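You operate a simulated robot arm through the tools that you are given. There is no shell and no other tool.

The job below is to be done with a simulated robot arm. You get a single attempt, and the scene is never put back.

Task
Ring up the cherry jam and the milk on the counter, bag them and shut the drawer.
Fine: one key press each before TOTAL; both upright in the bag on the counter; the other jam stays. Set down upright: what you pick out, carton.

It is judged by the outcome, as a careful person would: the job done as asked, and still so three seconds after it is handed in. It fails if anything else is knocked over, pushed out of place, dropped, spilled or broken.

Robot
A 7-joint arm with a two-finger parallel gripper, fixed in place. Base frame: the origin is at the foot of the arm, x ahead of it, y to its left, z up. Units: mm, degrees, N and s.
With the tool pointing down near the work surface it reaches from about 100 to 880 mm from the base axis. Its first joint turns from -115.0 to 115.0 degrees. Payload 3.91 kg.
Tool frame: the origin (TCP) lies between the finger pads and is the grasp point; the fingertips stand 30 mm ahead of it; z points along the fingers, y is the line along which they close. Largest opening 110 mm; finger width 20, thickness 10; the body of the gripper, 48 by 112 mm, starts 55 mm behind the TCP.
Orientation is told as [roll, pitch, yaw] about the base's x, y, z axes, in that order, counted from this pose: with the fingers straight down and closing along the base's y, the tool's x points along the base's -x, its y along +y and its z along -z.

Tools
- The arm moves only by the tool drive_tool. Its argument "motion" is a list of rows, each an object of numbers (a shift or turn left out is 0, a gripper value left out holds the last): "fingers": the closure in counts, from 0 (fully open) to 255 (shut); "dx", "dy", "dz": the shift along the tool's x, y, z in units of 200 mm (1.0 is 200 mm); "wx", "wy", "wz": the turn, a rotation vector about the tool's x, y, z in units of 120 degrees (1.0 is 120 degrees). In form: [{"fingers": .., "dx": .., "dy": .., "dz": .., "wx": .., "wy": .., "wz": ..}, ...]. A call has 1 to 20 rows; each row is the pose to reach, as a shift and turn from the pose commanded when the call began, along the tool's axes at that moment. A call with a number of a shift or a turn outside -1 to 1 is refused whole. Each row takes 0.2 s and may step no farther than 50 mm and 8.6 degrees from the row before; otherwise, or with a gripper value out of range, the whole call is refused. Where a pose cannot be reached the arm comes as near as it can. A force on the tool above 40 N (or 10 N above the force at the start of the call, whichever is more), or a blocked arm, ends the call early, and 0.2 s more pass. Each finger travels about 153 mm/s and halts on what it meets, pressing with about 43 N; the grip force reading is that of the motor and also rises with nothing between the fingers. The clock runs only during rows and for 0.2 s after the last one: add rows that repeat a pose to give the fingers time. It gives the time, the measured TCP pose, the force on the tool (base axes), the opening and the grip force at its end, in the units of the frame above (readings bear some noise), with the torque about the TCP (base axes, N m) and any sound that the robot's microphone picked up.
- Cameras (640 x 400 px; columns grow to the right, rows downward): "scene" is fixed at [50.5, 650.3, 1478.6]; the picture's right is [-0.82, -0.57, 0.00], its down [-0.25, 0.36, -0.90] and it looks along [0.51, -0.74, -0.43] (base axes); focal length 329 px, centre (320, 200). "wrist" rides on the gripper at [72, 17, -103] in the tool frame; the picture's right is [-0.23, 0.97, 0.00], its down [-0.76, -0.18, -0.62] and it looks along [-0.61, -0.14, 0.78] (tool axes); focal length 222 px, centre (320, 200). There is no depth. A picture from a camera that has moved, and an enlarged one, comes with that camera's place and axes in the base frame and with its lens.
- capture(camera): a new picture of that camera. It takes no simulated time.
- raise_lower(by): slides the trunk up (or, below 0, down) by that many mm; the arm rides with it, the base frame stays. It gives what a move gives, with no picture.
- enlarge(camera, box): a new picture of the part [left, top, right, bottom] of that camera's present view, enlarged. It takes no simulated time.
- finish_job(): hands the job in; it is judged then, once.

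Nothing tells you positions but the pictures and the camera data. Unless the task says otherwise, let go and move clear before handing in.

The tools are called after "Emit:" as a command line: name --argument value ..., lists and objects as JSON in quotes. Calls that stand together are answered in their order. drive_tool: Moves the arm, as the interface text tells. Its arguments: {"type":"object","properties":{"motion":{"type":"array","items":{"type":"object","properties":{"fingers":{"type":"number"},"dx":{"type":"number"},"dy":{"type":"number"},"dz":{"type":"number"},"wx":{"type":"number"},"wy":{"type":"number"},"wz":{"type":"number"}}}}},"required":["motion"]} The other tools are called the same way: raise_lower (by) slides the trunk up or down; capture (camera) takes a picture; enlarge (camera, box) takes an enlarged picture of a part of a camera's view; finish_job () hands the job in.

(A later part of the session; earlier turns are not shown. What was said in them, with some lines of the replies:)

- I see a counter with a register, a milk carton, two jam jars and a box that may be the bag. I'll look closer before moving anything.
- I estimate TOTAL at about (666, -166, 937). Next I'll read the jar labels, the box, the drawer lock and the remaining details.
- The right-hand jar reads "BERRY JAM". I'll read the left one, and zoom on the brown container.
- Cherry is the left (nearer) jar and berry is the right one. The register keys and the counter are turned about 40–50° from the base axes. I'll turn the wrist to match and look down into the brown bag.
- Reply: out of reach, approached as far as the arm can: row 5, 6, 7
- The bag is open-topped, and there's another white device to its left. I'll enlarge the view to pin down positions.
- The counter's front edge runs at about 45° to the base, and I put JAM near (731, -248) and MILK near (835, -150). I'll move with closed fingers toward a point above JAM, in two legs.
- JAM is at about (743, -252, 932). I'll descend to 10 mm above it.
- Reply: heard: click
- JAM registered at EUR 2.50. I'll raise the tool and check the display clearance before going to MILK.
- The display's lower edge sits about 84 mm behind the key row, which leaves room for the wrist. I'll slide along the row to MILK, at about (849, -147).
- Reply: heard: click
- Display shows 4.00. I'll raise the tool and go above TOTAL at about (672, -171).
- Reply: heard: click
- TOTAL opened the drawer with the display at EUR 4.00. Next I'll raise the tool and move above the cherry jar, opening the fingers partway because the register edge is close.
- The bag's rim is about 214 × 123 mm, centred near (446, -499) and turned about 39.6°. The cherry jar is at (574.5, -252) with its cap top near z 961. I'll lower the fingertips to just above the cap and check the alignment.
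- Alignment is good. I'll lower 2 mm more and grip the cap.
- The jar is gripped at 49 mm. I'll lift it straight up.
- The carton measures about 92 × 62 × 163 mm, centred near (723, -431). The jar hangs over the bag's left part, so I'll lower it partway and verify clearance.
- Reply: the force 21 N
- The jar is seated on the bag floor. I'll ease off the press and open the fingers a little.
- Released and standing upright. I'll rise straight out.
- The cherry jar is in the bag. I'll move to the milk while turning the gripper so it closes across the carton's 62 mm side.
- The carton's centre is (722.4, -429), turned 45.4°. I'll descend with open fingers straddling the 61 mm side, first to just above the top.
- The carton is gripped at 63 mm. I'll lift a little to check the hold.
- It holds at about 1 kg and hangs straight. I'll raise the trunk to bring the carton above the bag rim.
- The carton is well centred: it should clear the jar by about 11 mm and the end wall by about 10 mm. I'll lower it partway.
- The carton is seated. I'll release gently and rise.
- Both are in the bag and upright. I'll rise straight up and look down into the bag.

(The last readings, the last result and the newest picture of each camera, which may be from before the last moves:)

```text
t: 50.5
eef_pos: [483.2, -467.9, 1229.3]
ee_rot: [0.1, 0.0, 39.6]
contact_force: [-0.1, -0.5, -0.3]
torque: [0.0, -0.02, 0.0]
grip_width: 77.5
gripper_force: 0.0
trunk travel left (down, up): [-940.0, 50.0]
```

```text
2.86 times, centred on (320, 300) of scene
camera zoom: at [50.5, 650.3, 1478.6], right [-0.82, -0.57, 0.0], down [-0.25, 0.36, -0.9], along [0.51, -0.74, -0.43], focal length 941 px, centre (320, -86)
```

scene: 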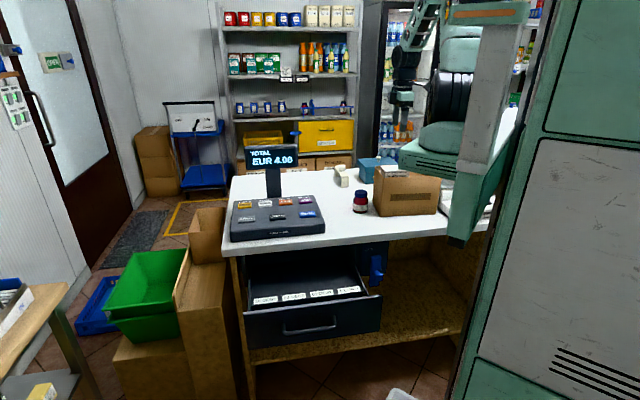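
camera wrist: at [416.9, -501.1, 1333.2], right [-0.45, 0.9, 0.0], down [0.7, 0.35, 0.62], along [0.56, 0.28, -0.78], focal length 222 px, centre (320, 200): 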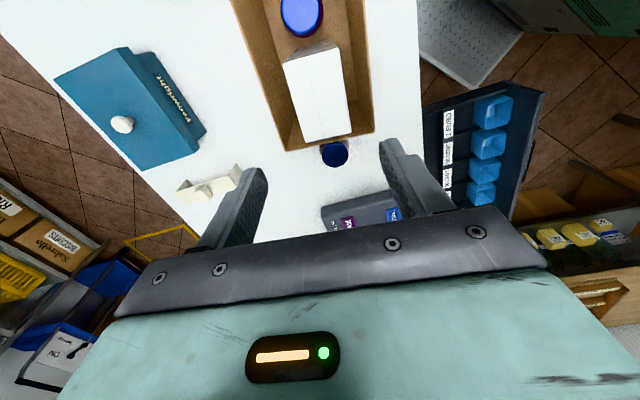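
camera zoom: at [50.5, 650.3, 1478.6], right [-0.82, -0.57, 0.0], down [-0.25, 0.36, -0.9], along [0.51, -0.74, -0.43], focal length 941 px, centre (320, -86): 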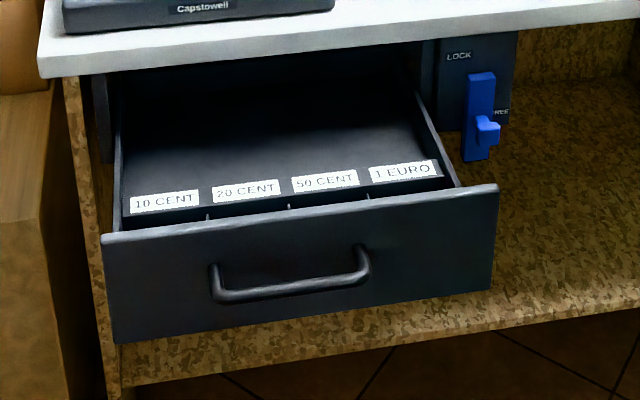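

The milk and cherry jam stand upright in the bag, and the berry jar is untouched. Next is the drawer, whose open front I put at about v≈234 in front of the counter. I'll swing the arm over there at height with the fingers closed.

Emit:
drive_tool --motion '[{"fingers": 255, "dx": -0.09, "dy": 0.139, "wz": 0.058}, {"dx": -0.181, "dy": 0.279, "wz": 0.117}, {"dx": -0.271, "dy": 0.418, "wz": 0.175}, {"dx": -0.362, "dy": 0.558, "wz": 0.233}, {"dx": -0.452, "dy": 0.697, "wz": 0.292}, {"dx": -0.5425, "dy": 0.8365, "wz": 0.35}, {"dx": -0.5425, "dy": 0.8365, "wz": 0.35}]'

```text
t: 52.1
eef_pos: [460.5, -269.2, 1228.8]
ee_rot: [0.1, -0.1, -2.6]
contact_force: [0.3, 0.2, -0.7]
torque: [0.02, -0.02, 0.04]
grip_width: 0.0
gripper_force: 37.6
trunk travel left (down, up): [-940.0, 50.0]
```

Emit:
drive_tool --motion '[{"dx": 0.02, "dy": 0.16, "wz": 0.06}, {"dx": 0.04, "dy": 0.32, "wz": 0.12}, {"dx": 0.06, "dy": 0.48, "wz": 0.18}, {"dx": 0.08, "dy": 0.64, "wz": 0.24}, {"dx": 0.1, "dy": 0.8, "wz": 0.3}, {"dx": 0.12, "dy": 0.97, "wz": 0.355}, {"dx": 0.12, "dy": 0.97, "wz": 0.355}]'

Emit:
capture --camera "wrist"

Emit:
capture --camera "scene"

```text
t: 53.7
eef_pos: [485.0, -66.5, 1240.1]
ee_rot: [-0.1, 0.1, -45.0]
contact_force: [0.4, 0.1, 0.4]
torque: [-0.04, 0.03, 0.02]
grip_width: 0.0
gripper_force: 37.9
out of reach, approached as far as the arm can: row 1, 2, 3, 4, 5, 6, 7
trunk travel left (down, up): [-940.0, 50.0]
```

```text
taken
camera wrist: at [446.4, -3.7, 1344.4], right [0.85, 0.53, 0.0], down [0.41, -0.66, 0.62], along [0.33, -0.53, -0.78], focal length 222 px, centre (320, 200)
```

wrist: 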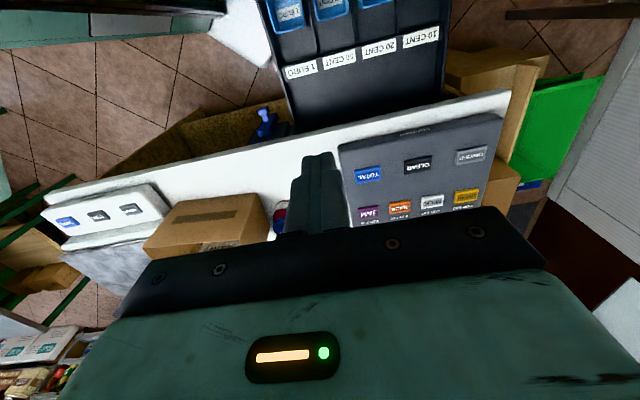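

```text
taken
```

scene: 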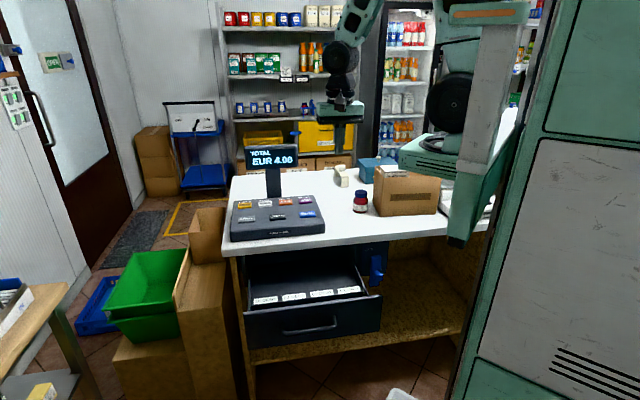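

There's an inner reach limit at this height, so I'll go lower over the open drawer, clear of the counter.

Emit:
drive_tool --motion '[{"dz": 0.2}, {"dz": 0.4}, {"dx": 0.1, "dz": 0.6}, {"dx": 0.2, "dz": 0.8}, {"dx": 0.3, "dz": 0.95}, {"dx": 0.5, "dz": 0.95}, {"dx": 0.7, "dz": 0.95}, {"dx": 0.7, "dz": 0.95}]'

Emit:
capture --camera "wrist"

Emit:
capture --camera "scene"

```text
t: 55.5
eef_pos: [405.3, 54.0, 1037.3]
ee_rot: [0.1, 0.0, -45.0]
contact_force: [-0.1, 0.1, -0.4]
torque: [-0.02, -0.01, 0.03]
grip_width: 0.0
gripper_force: 38.5
out of reach, approached as far as the arm can: row 1, 2, 3, 4, 5, 6, 7, 8
trunk travel left (down, up): [-940.0, 50.0]
```

```text
taken
camera wrist: at [366.1, 116.7, 1140.8], right [0.85, 0.53, 0.0], down [0.41, -0.66, 0.62], along [0.33, -0.53, -0.78], focal length 222 px, centre (320, 200)
```

wrist: 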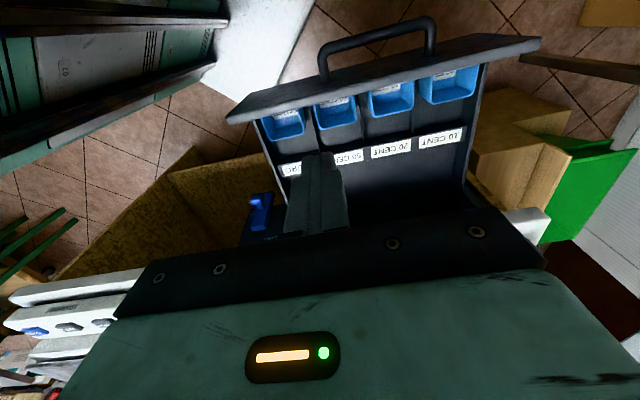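

```text
taken
```

scene: 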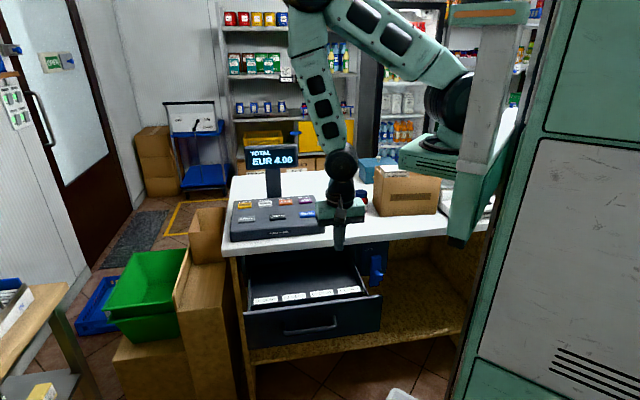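

Emit:
enlarge --camera "wrist" --box '[200, 0, 560, 220]'

Emit:
enlarge --camera "scene" --box '[230, 130, 410, 350]'

```text
1.78 times, centred on (380, 110) of wrist
camera zoom: at [366.1, 116.7, 1140.8], right [0.85, 0.53, 0.0], down [0.41, -0.66, 0.62], along [0.33, -0.53, -0.78], focal length 395 px, centre (213, 360)
```

zoom: 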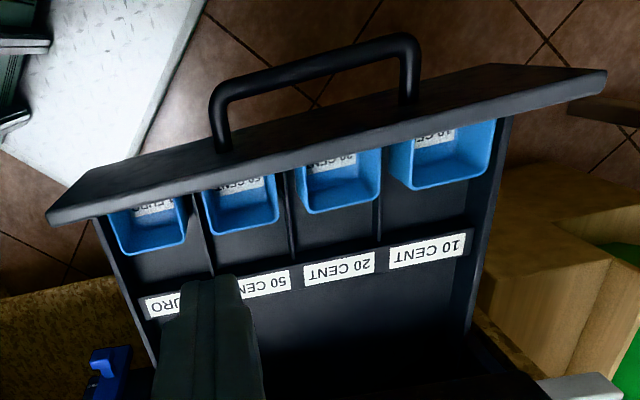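

```text
1.82 times, centred on (320, 240) of scene
camera zoom: at [50.5, 650.3, 1478.6], right [-0.82, -0.57, 0.0], down [-0.25, 0.36, -0.9], along [0.51, -0.74, -0.43], focal length 599 px, centre (320, 127)
```

zoom: 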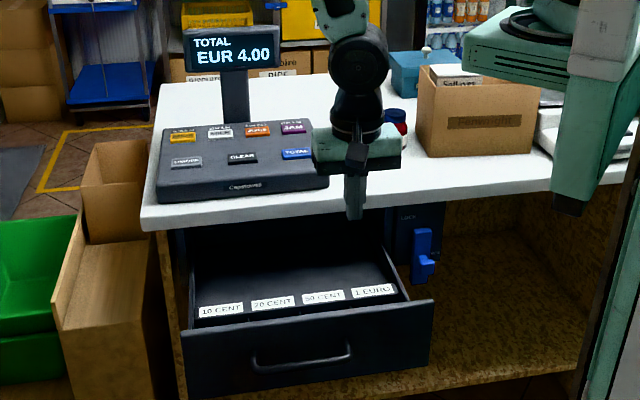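

The drawer's front panel has its top edge at z≈838, v≈249, spanning u≈194–578, with the handle in the middle. I'll push the panel with tilted closed fingers so the counter's overhang stays clear. First I move in front of it at height.

Emit:
drive_tool --motion '[{"dx": 0.07, "dy": 0.15, "dz": 0.0}, {"dx": 0.14, "dy": 0.3, "dz": 0.0}, {"dx": 0.21, "dy": 0.45, "dz": 0.0}, {"dx": 0.286, "dy": 0.6045, "dz": 0.0}, {"dx": 0.286, "dy": 0.6045, "dz": 0.0}]'

```text
t: 56.7
eef_pos: [452.5, 179.4, 1037.8]
ee_rot: [0.0, 0.0, -45.0]
contact_force: [-0.7, 0.2, 0.1]
torque: [0.01, 0.02, -0.01]
grip_width: 0.3
gripper_force: 37.3
trunk travel left (down, up): [-940.0, 50.0]
```

Emit:
drive_tool --motion '[{"wy": -0.0667}, {"wy": -0.1333}, {"wy": -0.2}, {"wy": -0.2667}, {"wy": -0.3333}, {"wy": -0.3333}]'

Emit:
capture --camera "wrist"

Emit:
enlarge --camera "scene" --box '[220, 100, 440, 350]'

```text
t: 57.7
eef_pos: [499.7, 135.5, 1036.0]
ee_rot: [-0.2, -33.3, -54.1]
contact_force: [2.0, -0.3, -0.4]
torque: [0.05, 0.06, -0.06]
grip_width: 0.0
gripper_force: 37.0
trunk travel left (down, up): [-940.0, 50.0]
stopped in row 5: the arm was blocked; the commanded pose is now the measured one
```

```text
taken
camera wrist: at [444.4, 239.1, 1083.7], right [0.9, 0.42, 0.12], down [0.03, -0.34, 0.94], along [0.43, -0.84, -0.32], focal length 222 px, centre (320, 200)
```

wrist: 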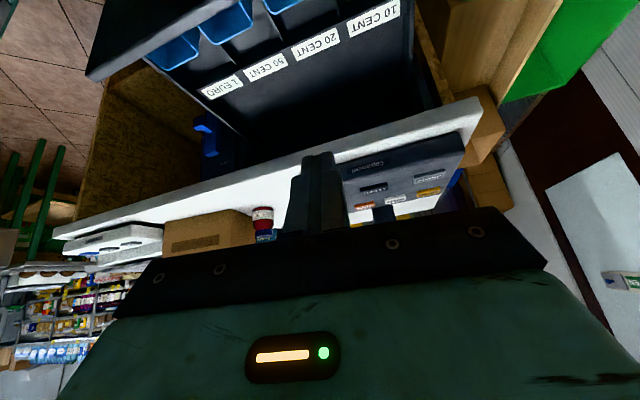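

```text
1.60 times, centred on (330, 225) of scene
camera zoom: at [50.5, 650.3, 1478.6], right [-0.82, -0.57, 0.0], down [-0.25, 0.36, -0.9], along [0.51, -0.74, -0.43], focal length 527 px, centre (304, 160)
```

zoom: 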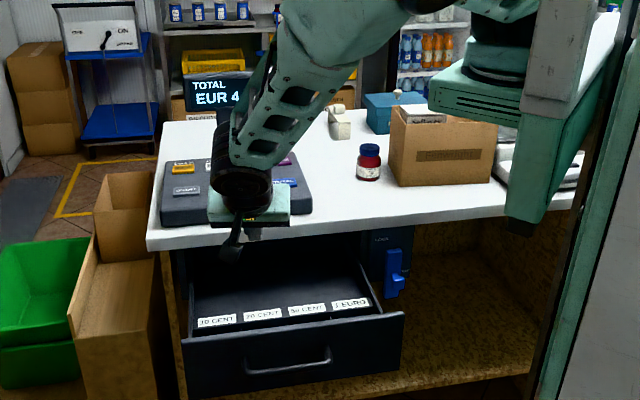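

The arm hit a joint limit at a 33° tilt, which should still be enough. I'll back off in front of the panel and descend partway in this orientation.

Emit:
drive_tool --motion '[{"dx": 0.129, "dy": -0.03, "dz": 0.078}, {"dx": 0.257, "dy": -0.06, "dz": 0.156}, {"dx": 0.386, "dy": -0.089, "dz": 0.235}, {"dx": 0.515, "dy": -0.119, "dz": 0.313}, {"dx": 0.6435, "dy": -0.149, "dz": 0.391}, {"dx": 0.6435, "dy": -0.149, "dz": 0.391}]'

Emit:
capture --camera "wrist"

Emit:
enlarge --camera "scene" --box '[220, 130, 440, 380]'

```text
t: 59.1
eef_pos: [440.0, 174.0, 911.3]
ee_rot: [0.5, -32.0, -56.6]
contact_force: [-1.0, 0.0, -0.1]
torque: [-0.01, -0.02, -0.03]
grip_width: 0.2
gripper_force: 37.4
trunk travel left (down, up): [-940.0, 50.0]
```

```text
taken
camera wrist: at [390.2, 278.6, 961.5], right [0.92, 0.38, 0.13], down [0.02, -0.37, 0.93], along [0.4, -0.85, -0.34], focal length 222 px, centre (320, 200)
```

wrist: 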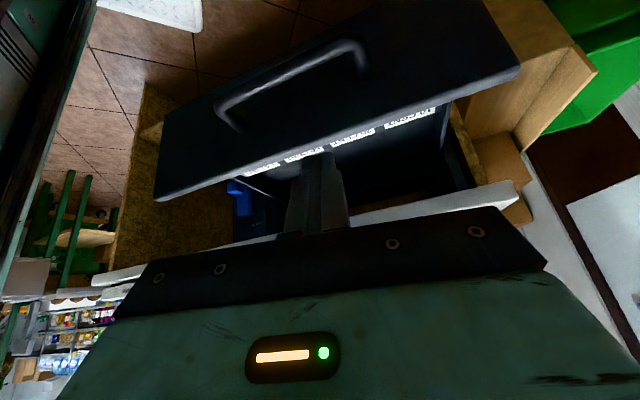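

```text
1.60 times, centred on (330, 255) of scene
camera zoom: at [50.5, 650.3, 1478.6], right [-0.82, -0.57, 0.0], down [-0.25, 0.36, -0.9], along [0.51, -0.74, -0.43], focal length 527 px, centre (304, 112)
```

zoom: 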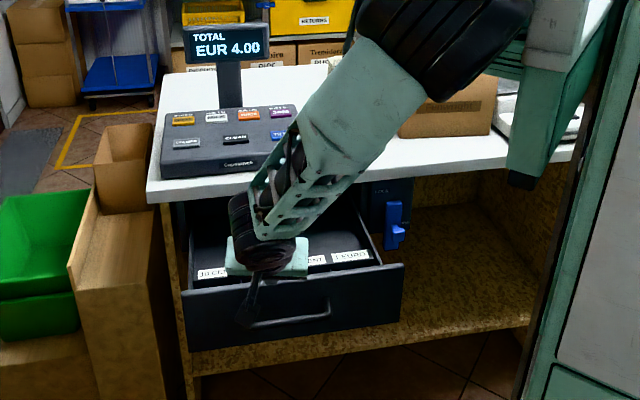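

The handle bar is at z≈792 and the panel top at z≈838, so I'll contact the panel just above the handle at z≈823. Descending in front of it.

Emit:
drive_tool --motion '[{"dx": 0.06, "dz": 0.095}, {"dx": 0.12, "dz": 0.19}, {"dx": 0.16, "dz": 0.255}, {"dx": 0.1775, "dz": 0.284}, {"dx": 0.1775, "dz": 0.284}]'

Emit:
capture --camera "wrist"

Emit:
enlarge --camera "scene" --box '[220, 180, 400, 360]'

```text
t: 59.9
eef_pos: [427.4, 206.9, 899.5]
ee_rot: [2.6, -28.4, -58.2]
contact_force: [0.4, -1.3, 0.0]
torque: [0.16, 0.01, 0.06]
grip_width: 0.1
gripper_force: 37.2
trunk travel left (down, up): [-940.0, 50.0]
stopped in row 3: the arm was blocked; the commanded pose is now the measured one
```

```text
taken
camera wrist: at [379.0, 309.3, 957.7], right [0.92, 0.36, 0.15], down [0.03, -0.43, 0.9], along [0.39, -0.83, -0.41], focal length 222 px, centre (320, 200)
```

wrist: 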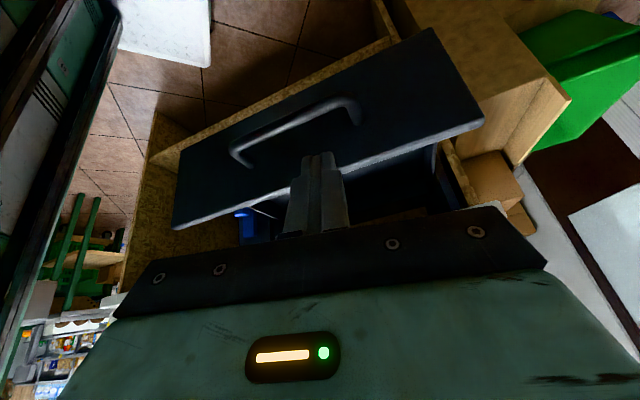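

```text
2.22 times, centred on (310, 270) of scene
camera zoom: at [50.5, 650.3, 1478.6], right [-0.82, -0.57, 0.0], down [-0.25, 0.36, -0.9], along [0.51, -0.74, -0.43], focal length 732 px, centre (342, 44)
```

zoom: 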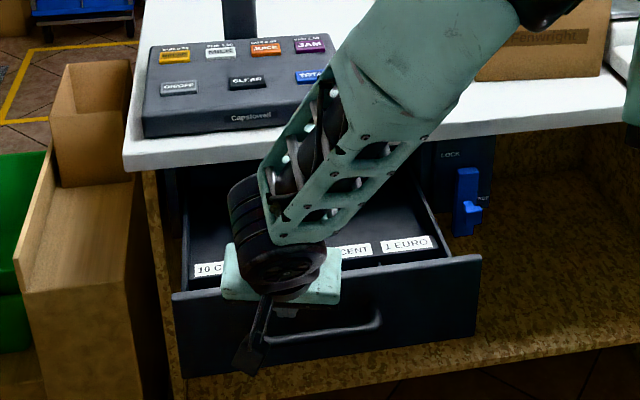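

The arm is at a joint limit in this tilted pose so close in. I'll return to vertical here, push the drawer most of the way with a vertical tool, and tilt only at the end, where the arm is more extended.

Emit:
drive_tool --motion '[{"wy": 0.06, "wx": 0.005}, {"wy": 0.12, "wx": 0.011}, {"wy": 0.18, "wx": 0.016}, {"wy": 0.2367, "wx": 0.0217}, {"wy": 0.2367, "wx": 0.0217}]'

Emit:
capture --camera "wrist"

```text
t: 61.0
eef_pos: [427.9, 221.1, 899.9]
ee_rot: [0.4, 1.2, -56.6]
contact_force: [0.4, 0.1, 0.0]
torque: [0.01, -0.01, 0.0]
grip_width: 0.0
gripper_force: 37.5
trunk travel left (down, up): [-940.0, 50.0]
```

```text
taken
camera wrist: at [402.2, 287.7, 1005.4], right [0.94, 0.35, 0.0], down [0.27, -0.75, 0.61], along [0.21, -0.57, -0.8], focal length 222 px, centre (320, 200)
```

wrist: 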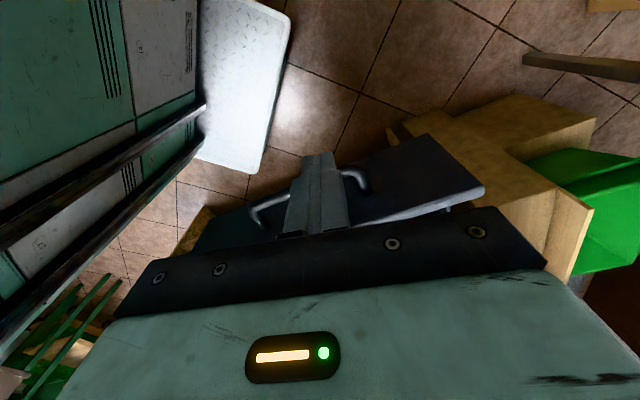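

Emit:
drive_tool --motion '[{"dx": -0.037, "dy": -0.067, "dz": 0.05, "wz": -0.0483, "wy": -0.005}, {"dx": -0.074, "dy": -0.134, "dz": 0.12, "wz": -0.0967, "wy": -0.01}, {"dx": -0.111, "dy": -0.2017, "dz": 0.2, "wz": -0.0967, "wy": -0.01}, {"dx": -0.111, "dy": -0.2017, "dz": 0.275, "wz": -0.0967, "wy": -0.01}, {"dx": -0.111, "dy": -0.2017, "dz": 0.275, "wz": -0.0967, "wy": -0.01}]'

Emit:
capture --camera "wrist"

Emit:
enlarge --camera "scene" --box '[220, 180, 400, 360]'

```text
t: 62.2
eef_pos: [405.4, 180.1, 843.5]
ee_rot: [0.3, -0.3, -45.1]
contact_force: [0.6, 0.1, 0.4]
torque: [0.0, 0.0, -0.03]
grip_width: 0.3
gripper_force: 37.7
trunk travel left (down, up): [-940.0, 50.0]
```

```text
taken
camera wrist: at [365.3, 244.1, 947.3], right [0.85, 0.53, 0.01], down [0.41, -0.67, 0.62], along [0.33, -0.53, -0.78], focal length 222 px, centre (320, 200)
```

wrist: 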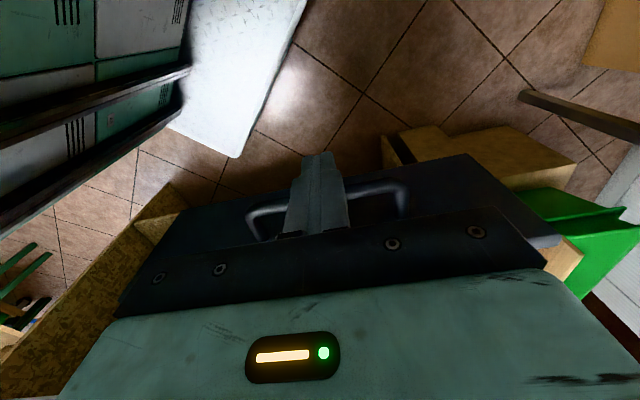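

```text
2.22 times, centred on (310, 270) of scene
camera zoom: at [50.5, 650.3, 1478.6], right [-0.82, -0.57, 0.0], down [-0.25, 0.36, -0.9], along [0.51, -0.74, -0.43], focal length 732 px, centre (342, 44)
```

zoom: 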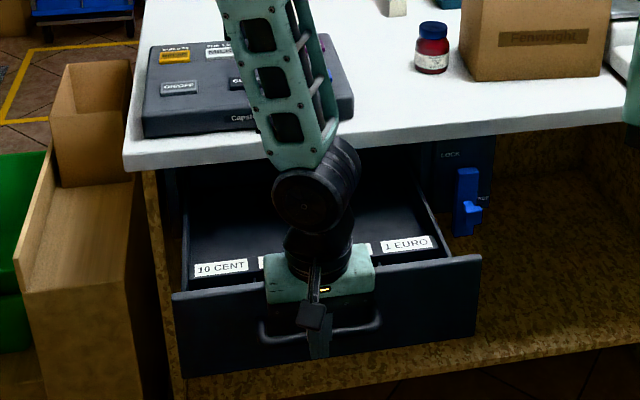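

The vertical tool now stands in front of the panel, above the handle. I'll push forward along the drawer axis.

Emit:
drive_tool --motion '[{"dx": -0.15}, {"dx": -0.3}, {"dx": -0.37}, {"dx": -0.42}, {"dx": -0.47}, {"dx": -0.52}, {"dx": -0.57}]'

Emit:
enlarge --camera "scene" --box '[220, 180, 400, 360]'

Emit:
capture --camera "wrist"

```text
t: 63.9
eef_pos: [485.8, 102.1, 844.8]
ee_rot: [0.3, -0.1, -45.1]
contact_force: [-0.1, -0.9, -0.6]
torque: [-0.02, 0.02, 0.01]
grip_width: 0.3
gripper_force: 37.3
trunk travel left (down, up): [-940.0, 50.0]
```

```text
2.22 times, centred on (310, 270) of scene
camera zoom: at [50.5, 650.3, 1478.6], right [-0.82, -0.57, 0.0], down [-0.25, 0.36, -0.9], along [0.51, -0.74, -0.43], focal length 732 px, centre (342, 44)
```

zoom: 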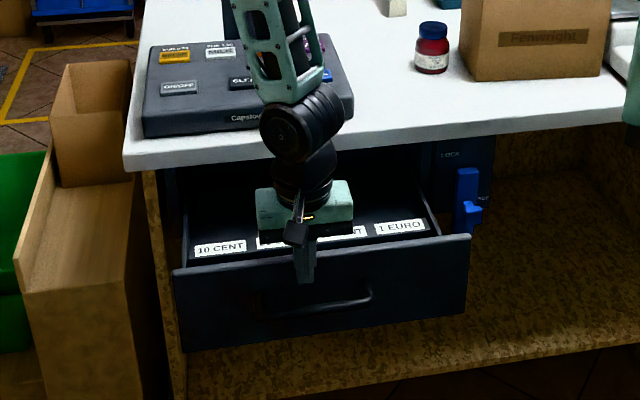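

```text
taken
camera wrist: at [446.3, 163.4, 948.2], right [0.85, 0.53, 0.01], down [0.41, -0.67, 0.62], along [0.33, -0.53, -0.78], focal length 222 px, centre (320, 200)
```

wrist: 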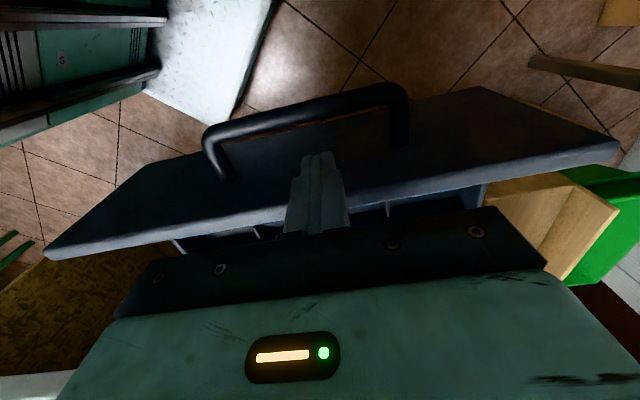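

The drawer moves with little force. Continuing.

Emit:
drive_tool --motion '[{"dx": -0.08}, {"dx": -0.17}, {"dx": -0.26}, {"dx": -0.35}, {"dx": -0.44}, {"dx": -0.53}, {"dx": -0.62}, {"dx": -0.71}, {"dx": -0.8}, {"dx": -0.85}]'

Emit:
enlarge --camera "scene" --box '[220, 150, 400, 330]'

Emit:
capture --camera "wrist"

```text
t: 66.0
eef_pos: [607.2, -19.4, 844.1]
ee_rot: [0.4, -0.1, -45.2]
contact_force: [0.1, -0.5, -0.5]
torque: [-0.01, 0.01, 0.01]
grip_width: 0.0
gripper_force: 37.7
trunk travel left (down, up): [-940.0, 50.0]
```

```text
2.22 times, centred on (310, 240) of scene
camera zoom: at [50.5, 650.3, 1478.6], right [-0.82, -0.57, 0.0], down [-0.25, 0.36, -0.9], along [0.51, -0.74, -0.43], focal length 732 px, centre (342, 111)
```

zoom: 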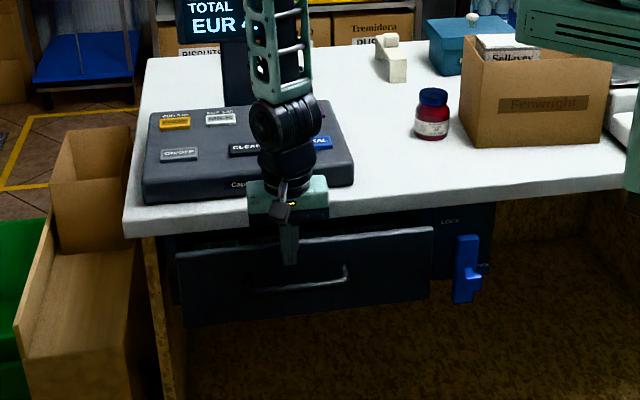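

```text
taken
camera wrist: at [567.3, 42.0, 949.2], right [0.85, 0.53, 0.01], down [0.41, -0.67, 0.62], along [0.33, -0.53, -0.78], focal length 222 px, centre (320, 200)
```

wrist: 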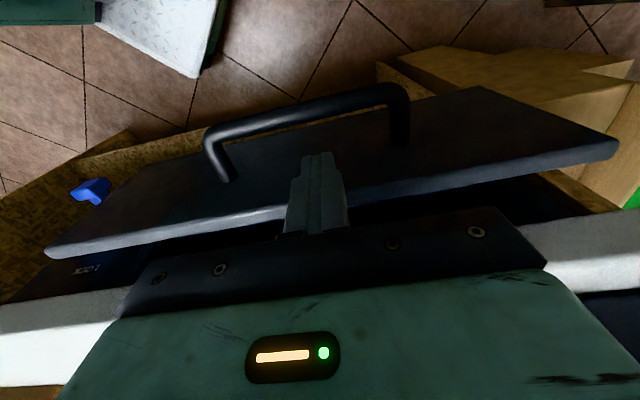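

The drawer is nearly shut, and pushing the panel further would bring the fingers against the counter overhang. The handle bar sticks out about 40 mm, so I'll back off, lower, and push the bar for the last stretch.

Emit:
drive_tool --motion '[{"dx": 0.1}, {"dx": 0.25}, {"dx": 0.4}, {"dx": 0.4, "dz": 0.1}, {"dx": 0.4, "dz": 0.18}, {"dx": 0.4, "dz": 0.18}]'

Emit:
capture --camera "wrist"

Emit:
enlarge --camera "scene" --box '[220, 150, 400, 330]'

```text
t: 67.5
eef_pos: [548.2, 38.0, 807.5]
ee_rot: [0.4, -0.2, -45.1]
contact_force: [1.1, 0.3, 0.2]
torque: [0.04, 0.02, -0.03]
grip_width: 0.3
gripper_force: 38.0
trunk travel left (down, up): [-940.0, 50.0]
```

```text
taken
camera wrist: at [508.8, 99.1, 911.6], right [0.85, 0.53, 0.01], down [0.41, -0.67, 0.62], along [0.33, -0.53, -0.78], focal length 222 px, centre (320, 200)
```

wrist: 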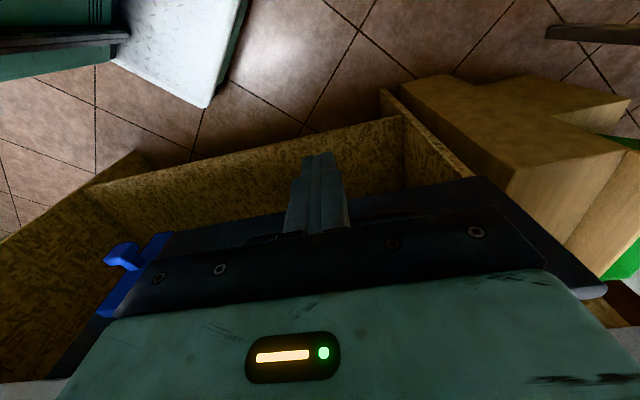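

```text
2.22 times, centred on (310, 240) of scene
camera zoom: at [50.5, 650.3, 1478.6], right [-0.82, -0.57, 0.0], down [-0.25, 0.36, -0.9], along [0.51, -0.74, -0.43], focal length 732 px, centre (342, 111)
```

zoom: 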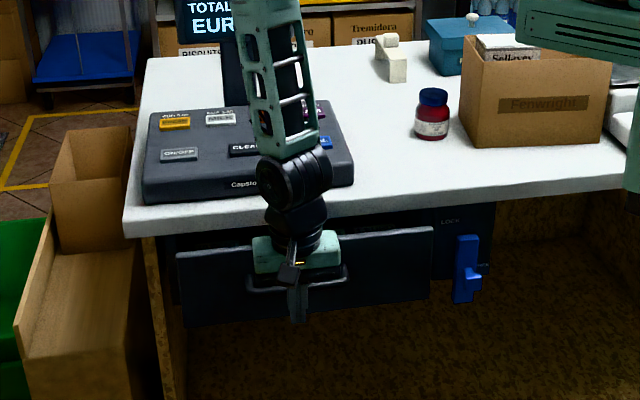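

Emit:
drive_tool --motion '[{"dx": -0.1}, {"dx": -0.18}, {"dx": -0.24}, {"dx": -0.29}, {"dx": -0.33}, {"dx": -0.37}, {"dx": -0.4}]'

Emit:
enlarge --camera "scene" --box '[220, 150, 400, 330]'

Emit:
capture --camera "wrist"

```text
t: 69.0
eef_pos: [605.8, -21.3, 807.2]
ee_rot: [0.4, -0.1, -45.1]
contact_force: [-0.4, 0.3, -2.2]
torque: [0.05, 0.04, -0.01]
grip_width: 0.0
gripper_force: 37.7
trunk travel left (down, up): [-940.0, 50.0]
```

```text
2.22 times, centred on (310, 240) of scene
camera zoom: at [50.5, 650.3, 1478.6], right [-0.82, -0.57, 0.0], down [-0.25, 0.36, -0.9], along [0.51, -0.74, -0.43], focal length 732 px, centre (342, 111)
```

zoom: 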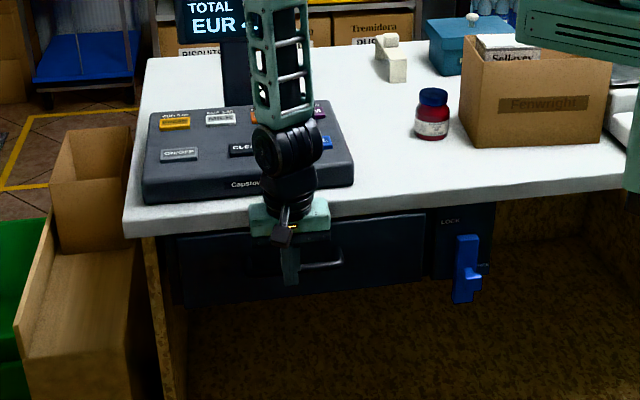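

```text
taken
camera wrist: at [566.1, 41.6, 912.3], right [0.85, 0.53, 0.01], down [0.41, -0.67, 0.62], along [0.33, -0.53, -0.78], focal length 222 px, centre (320, 200)
```

wrist: 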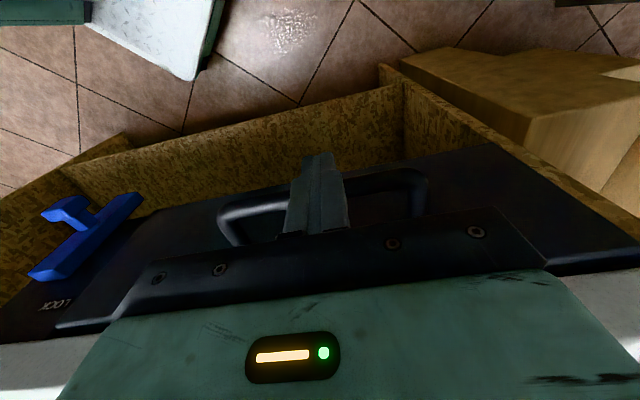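

Emit:
drive_tool --motion '[{"dx": -0.015}, {"dx": -0.03}, {"dx": -0.045}, {"dx": -0.06}]'

Emit:
enlarge --camera "scene" --box '[220, 150, 400, 330]'

```text
t: 70.0
eef_pos: [614.5, -30.3, 809.5]
ee_rot: [0.4, -0.3, -45.0]
contact_force: [-0.4, 0.5, 0.3]
torque: [-0.01, 0.0, 0.02]
grip_width: 0.1
gripper_force: 37.8
trunk travel left (down, up): [-940.0, 50.0]
```

```text
2.22 times, centred on (310, 240) of scene
camera zoom: at [50.5, 650.3, 1478.6], right [-0.82, -0.57, 0.0], down [-0.25, 0.36, -0.9], along [0.51, -0.74, -0.43], focal length 732 px, centre (342, 111)
```

zoom: 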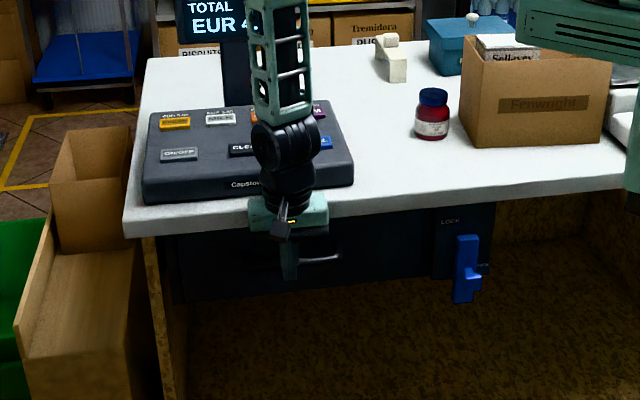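

The drawer is almost shut, perhaps 15 mm left, but the gripper body would soon meet the counter edge. I'll back off, tilt about 25° where the arm is more extended, then finish the push on the bar.

Emit:
drive_tool --motion '[{"dx": 0.1}, {"dx": 0.25}, {"dx": 0.4}, {"dx": 0.4}]'

Emit:
capture --camera "wrist"

Emit:
enlarge --camera "scene" --box '[220, 220, 400, 330]'

```text
t: 71.0
eef_pos: [556.2, 29.2, 807.0]
ee_rot: [0.4, -0.2, -45.1]
contact_force: [0.4, 0.3, -0.1]
torque: [0.04, -0.02, 0.0]
grip_width: 0.2
gripper_force: 37.8
trunk travel left (down, up): [-940.0, 50.0]
```

```text
taken
camera wrist: at [516.4, 91.2, 912.3], right [0.85, 0.53, 0.01], down [0.41, -0.67, 0.62], along [0.33, -0.53, -0.78], focal length 222 px, centre (320, 200)
```

wrist: 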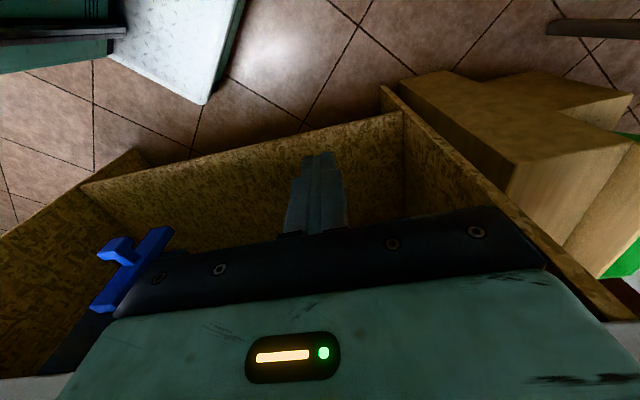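

```text
3.56 times, centred on (310, 275) of scene
camera zoom: at [50.5, 650.3, 1478.6], right [-0.82, -0.57, 0.0], down [-0.25, 0.36, -0.9], along [0.51, -0.74, -0.43], focal length 1171 px, centre (356, -67)
```

zoom: 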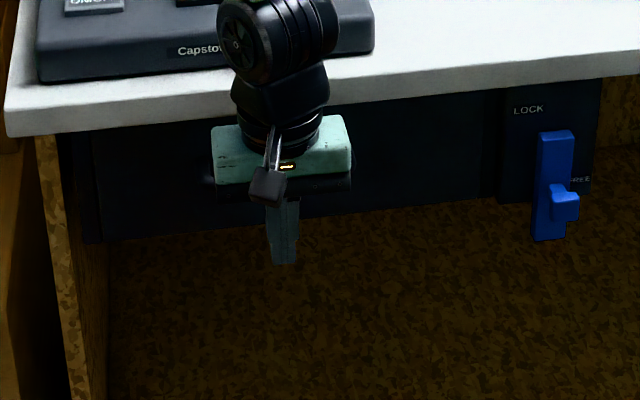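

The drawer may already be flush, so I'll back farther off and compare it with the initial closed picture.

Emit:
drive_tool --motion '[{"dx": 0.2, "dz": -0.1}, {"dx": 0.4, "dz": -0.3}, {"dx": 0.5, "dz": -0.5}, {"dx": 0.5, "dz": -0.7}, {"dx": 0.5, "dz": -0.7}]'

Emit:
enlarge --camera "scene" --box '[220, 230, 420, 355]'

Emit:
capture --camera "wrist"

```text
refused: row 2 steps farther than a row can; nothing moved
```

```text
3.20 times, centred on (320, 292) of scene
camera zoom: at [50.5, 650.3, 1478.6], right [-0.82, -0.57, 0.0], down [-0.25, 0.36, -0.9], along [0.51, -0.74, -0.43], focal length 1054 px, centre (320, -96)
```

zoom: 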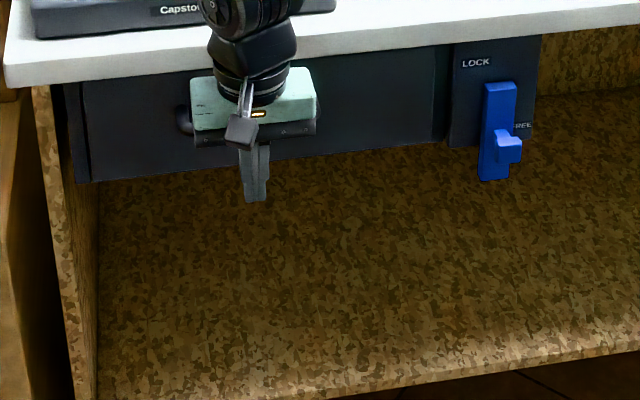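

```text
taken
camera wrist: at [516.4, 91.2, 912.3], right [0.85, 0.53, 0.01], down [0.41, -0.67, 0.62], along [0.33, -0.53, -0.78], focal length 222 px, centre (320, 200)
```

wrist: 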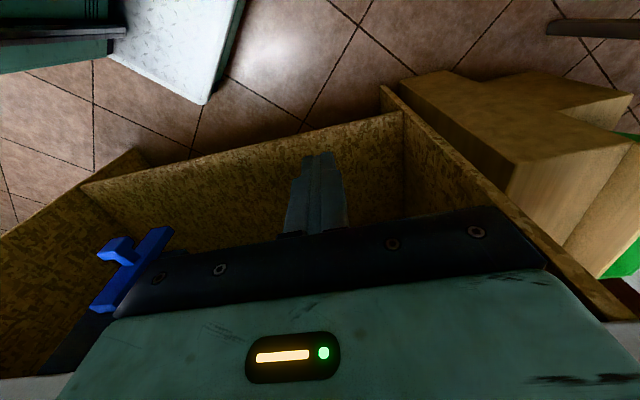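

Emit:
drive_tool --motion '[{"dx": 0.15}, {"dx": 0.3, "dz": -0.1}, {"dx": 0.4, "dz": -0.3}, {"dx": 0.5, "dz": -0.5}, {"dx": 0.5, "dz": -0.7}, {"dx": 0.5, "dz": -0.9}, {"dx": 0.5, "dz": -0.9}]'

Emit:
enlarge --camera "scene" --box '[220, 230, 420, 355]'

Emit:
capture --camera "wrist"

Emit:
capture --camera "scene"

```text
t: 72.7
eef_pos: [487.1, 100.4, 989.2]
ee_rot: [0.4, -0.3, -45.1]
contact_force: [0.7, 1.1, 0.3]
torque: [0.01, -0.01, -0.01]
grip_width: 0.2
gripper_force: 37.9
trunk travel left (down, up): [-940.0, 50.0]
```

```text
3.20 times, centred on (320, 292) of scene
camera zoom: at [50.5, 650.3, 1478.6], right [-0.82, -0.57, 0.0], down [-0.25, 0.36, -0.9], along [0.51, -0.74, -0.43], focal length 1054 px, centre (320, -96)
```

zoom: 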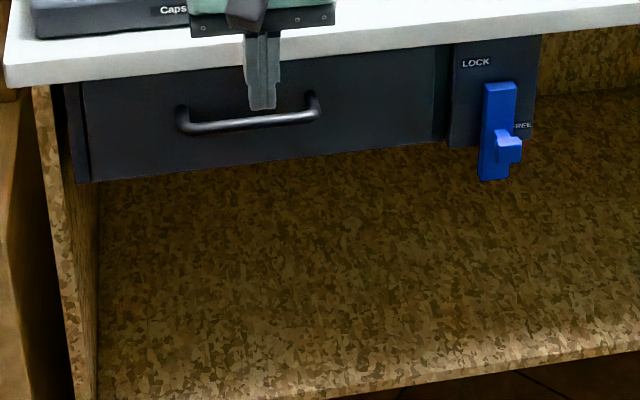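

```text
taken
camera wrist: at [447.6, 162.3, 1093.6], right [0.85, 0.53, 0.01], down [0.41, -0.67, 0.62], along [0.33, -0.53, -0.78], focal length 222 px, centre (320, 200)
```

wrist: 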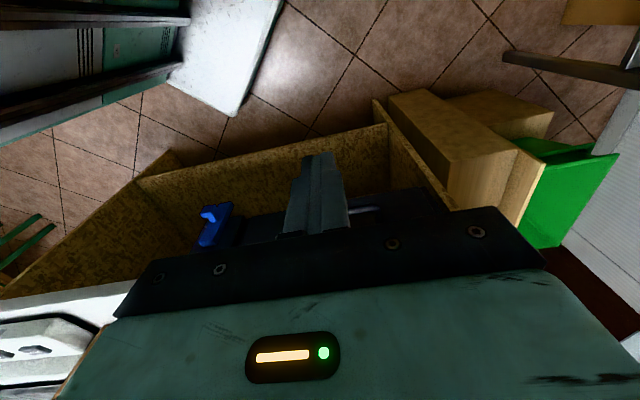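

```text
taken
```

scene: 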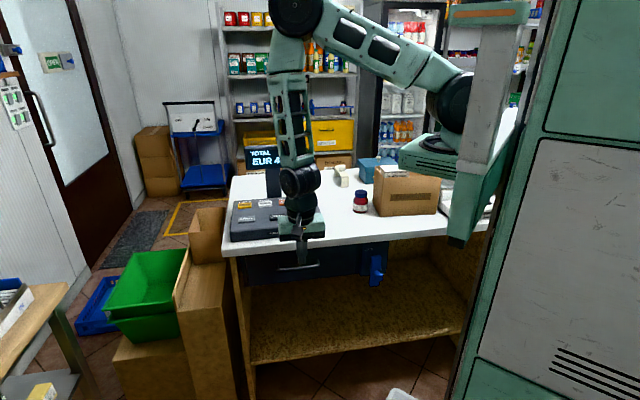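

The drawer now matches its original closed position exactly. I'll lift the arm clear and do a final check.

Emit:
drive_tool --motion '[{"dz": -0.15}, {"dz": -0.3}, {"dz": -0.45}, {"dz": -0.55}, {"dz": -0.55}, {"dz": -0.55}, {"dz": -0.55}]'

Emit:
capture --camera "wrist"

Emit:
enlarge --camera "scene" --box '[220, 130, 440, 300]'

Emit:
enlarge --camera "scene" --box '[220, 230, 420, 355]'

Emit:
enlarge --camera "scene" --box '[340, 150, 450, 230]'

```text
t: 74.2
eef_pos: [485.9, 99.3, 1098.3]
ee_rot: [0.4, -0.2, -45.1]
contact_force: [-0.2, -0.7, 0.4]
torque: [-0.01, -0.01, 0.01]
grip_width: 0.0
gripper_force: 37.5
trunk travel left (down, up): [-940.0, 50.0]
```

```text
taken
camera wrist: at [446.6, 160.9, 1202.6], right [0.85, 0.53, 0.01], down [0.41, -0.67, 0.62], along [0.33, -0.53, -0.78], focal length 222 px, centre (320, 200)
```

wrist: 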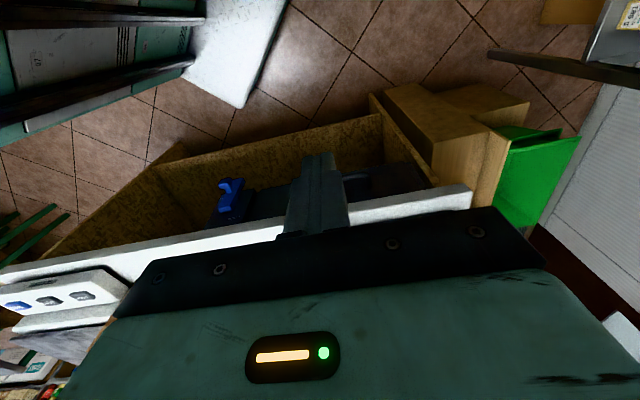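

```text
2.35 times, centred on (330, 215) of scene
camera zoom: at [50.5, 650.3, 1478.6], right [-0.82, -0.57, 0.0], down [-0.25, 0.36, -0.9], along [0.51, -0.74, -0.43], focal length 775 px, centre (296, 165)
```

zoom: 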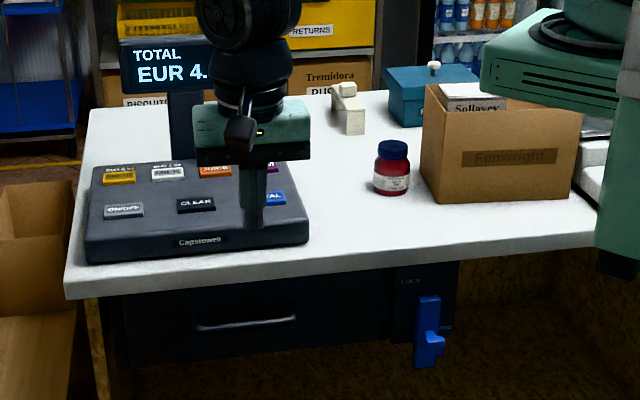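

```text
3.20 times, centred on (320, 292) of scene
camera zoom: at [50.5, 650.3, 1478.6], right [-0.82, -0.57, 0.0], down [-0.25, 0.36, -0.9], along [0.51, -0.74, -0.43], focal length 1054 px, centre (320, -96)
```

zoom: 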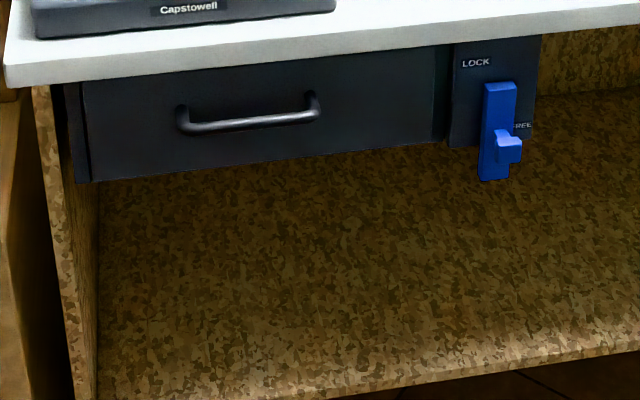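

```text
5.00 times, centred on (395, 190) of scene
camera zoom: at [50.5, 650.3, 1478.6], right [-0.82, -0.57, 0.0], down [-0.25, 0.36, -0.9], along [0.51, -0.74, -0.43], focal length 1647 px, centre (-55, 250)
```

zoom: 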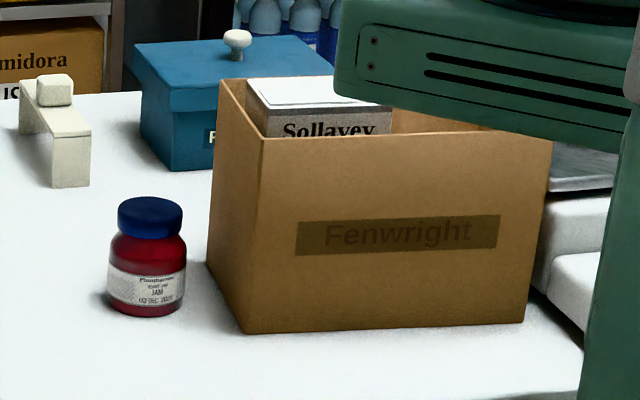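

The display shows TOTAL EUR 4.00 and the drawer is shut and staying shut. Milk and cherry jam are in the bag, where I last saw both standing upright, and the berry jar is in its place. The arm is clear, so I'm handing in.

Emit:
finish_job

```text
The job is handed in.
```

The cherry jam and the milk are rung up, bagged and standing upright, and the drawer is shut.

- **Till:** I pressed JAM once and MILK once, then TOTAL. The display reads TOTAL EUR 4.00.
- **Bag:** Both items stand upright in the brown Fenwright bag, which I took to be the bag you meant. It is still on the counter.
- **Other jam:** The berry jam was not touched and is still in its place.
- **Drawer:** It opened on TOTAL and I pushed it closed. It matches its starting position and was still shut a few seconds later. I left the lock lever on FREE, as it was.

I saw nothing else on the counter knocked over or moved. The arm was raised clear before I handed the job in.
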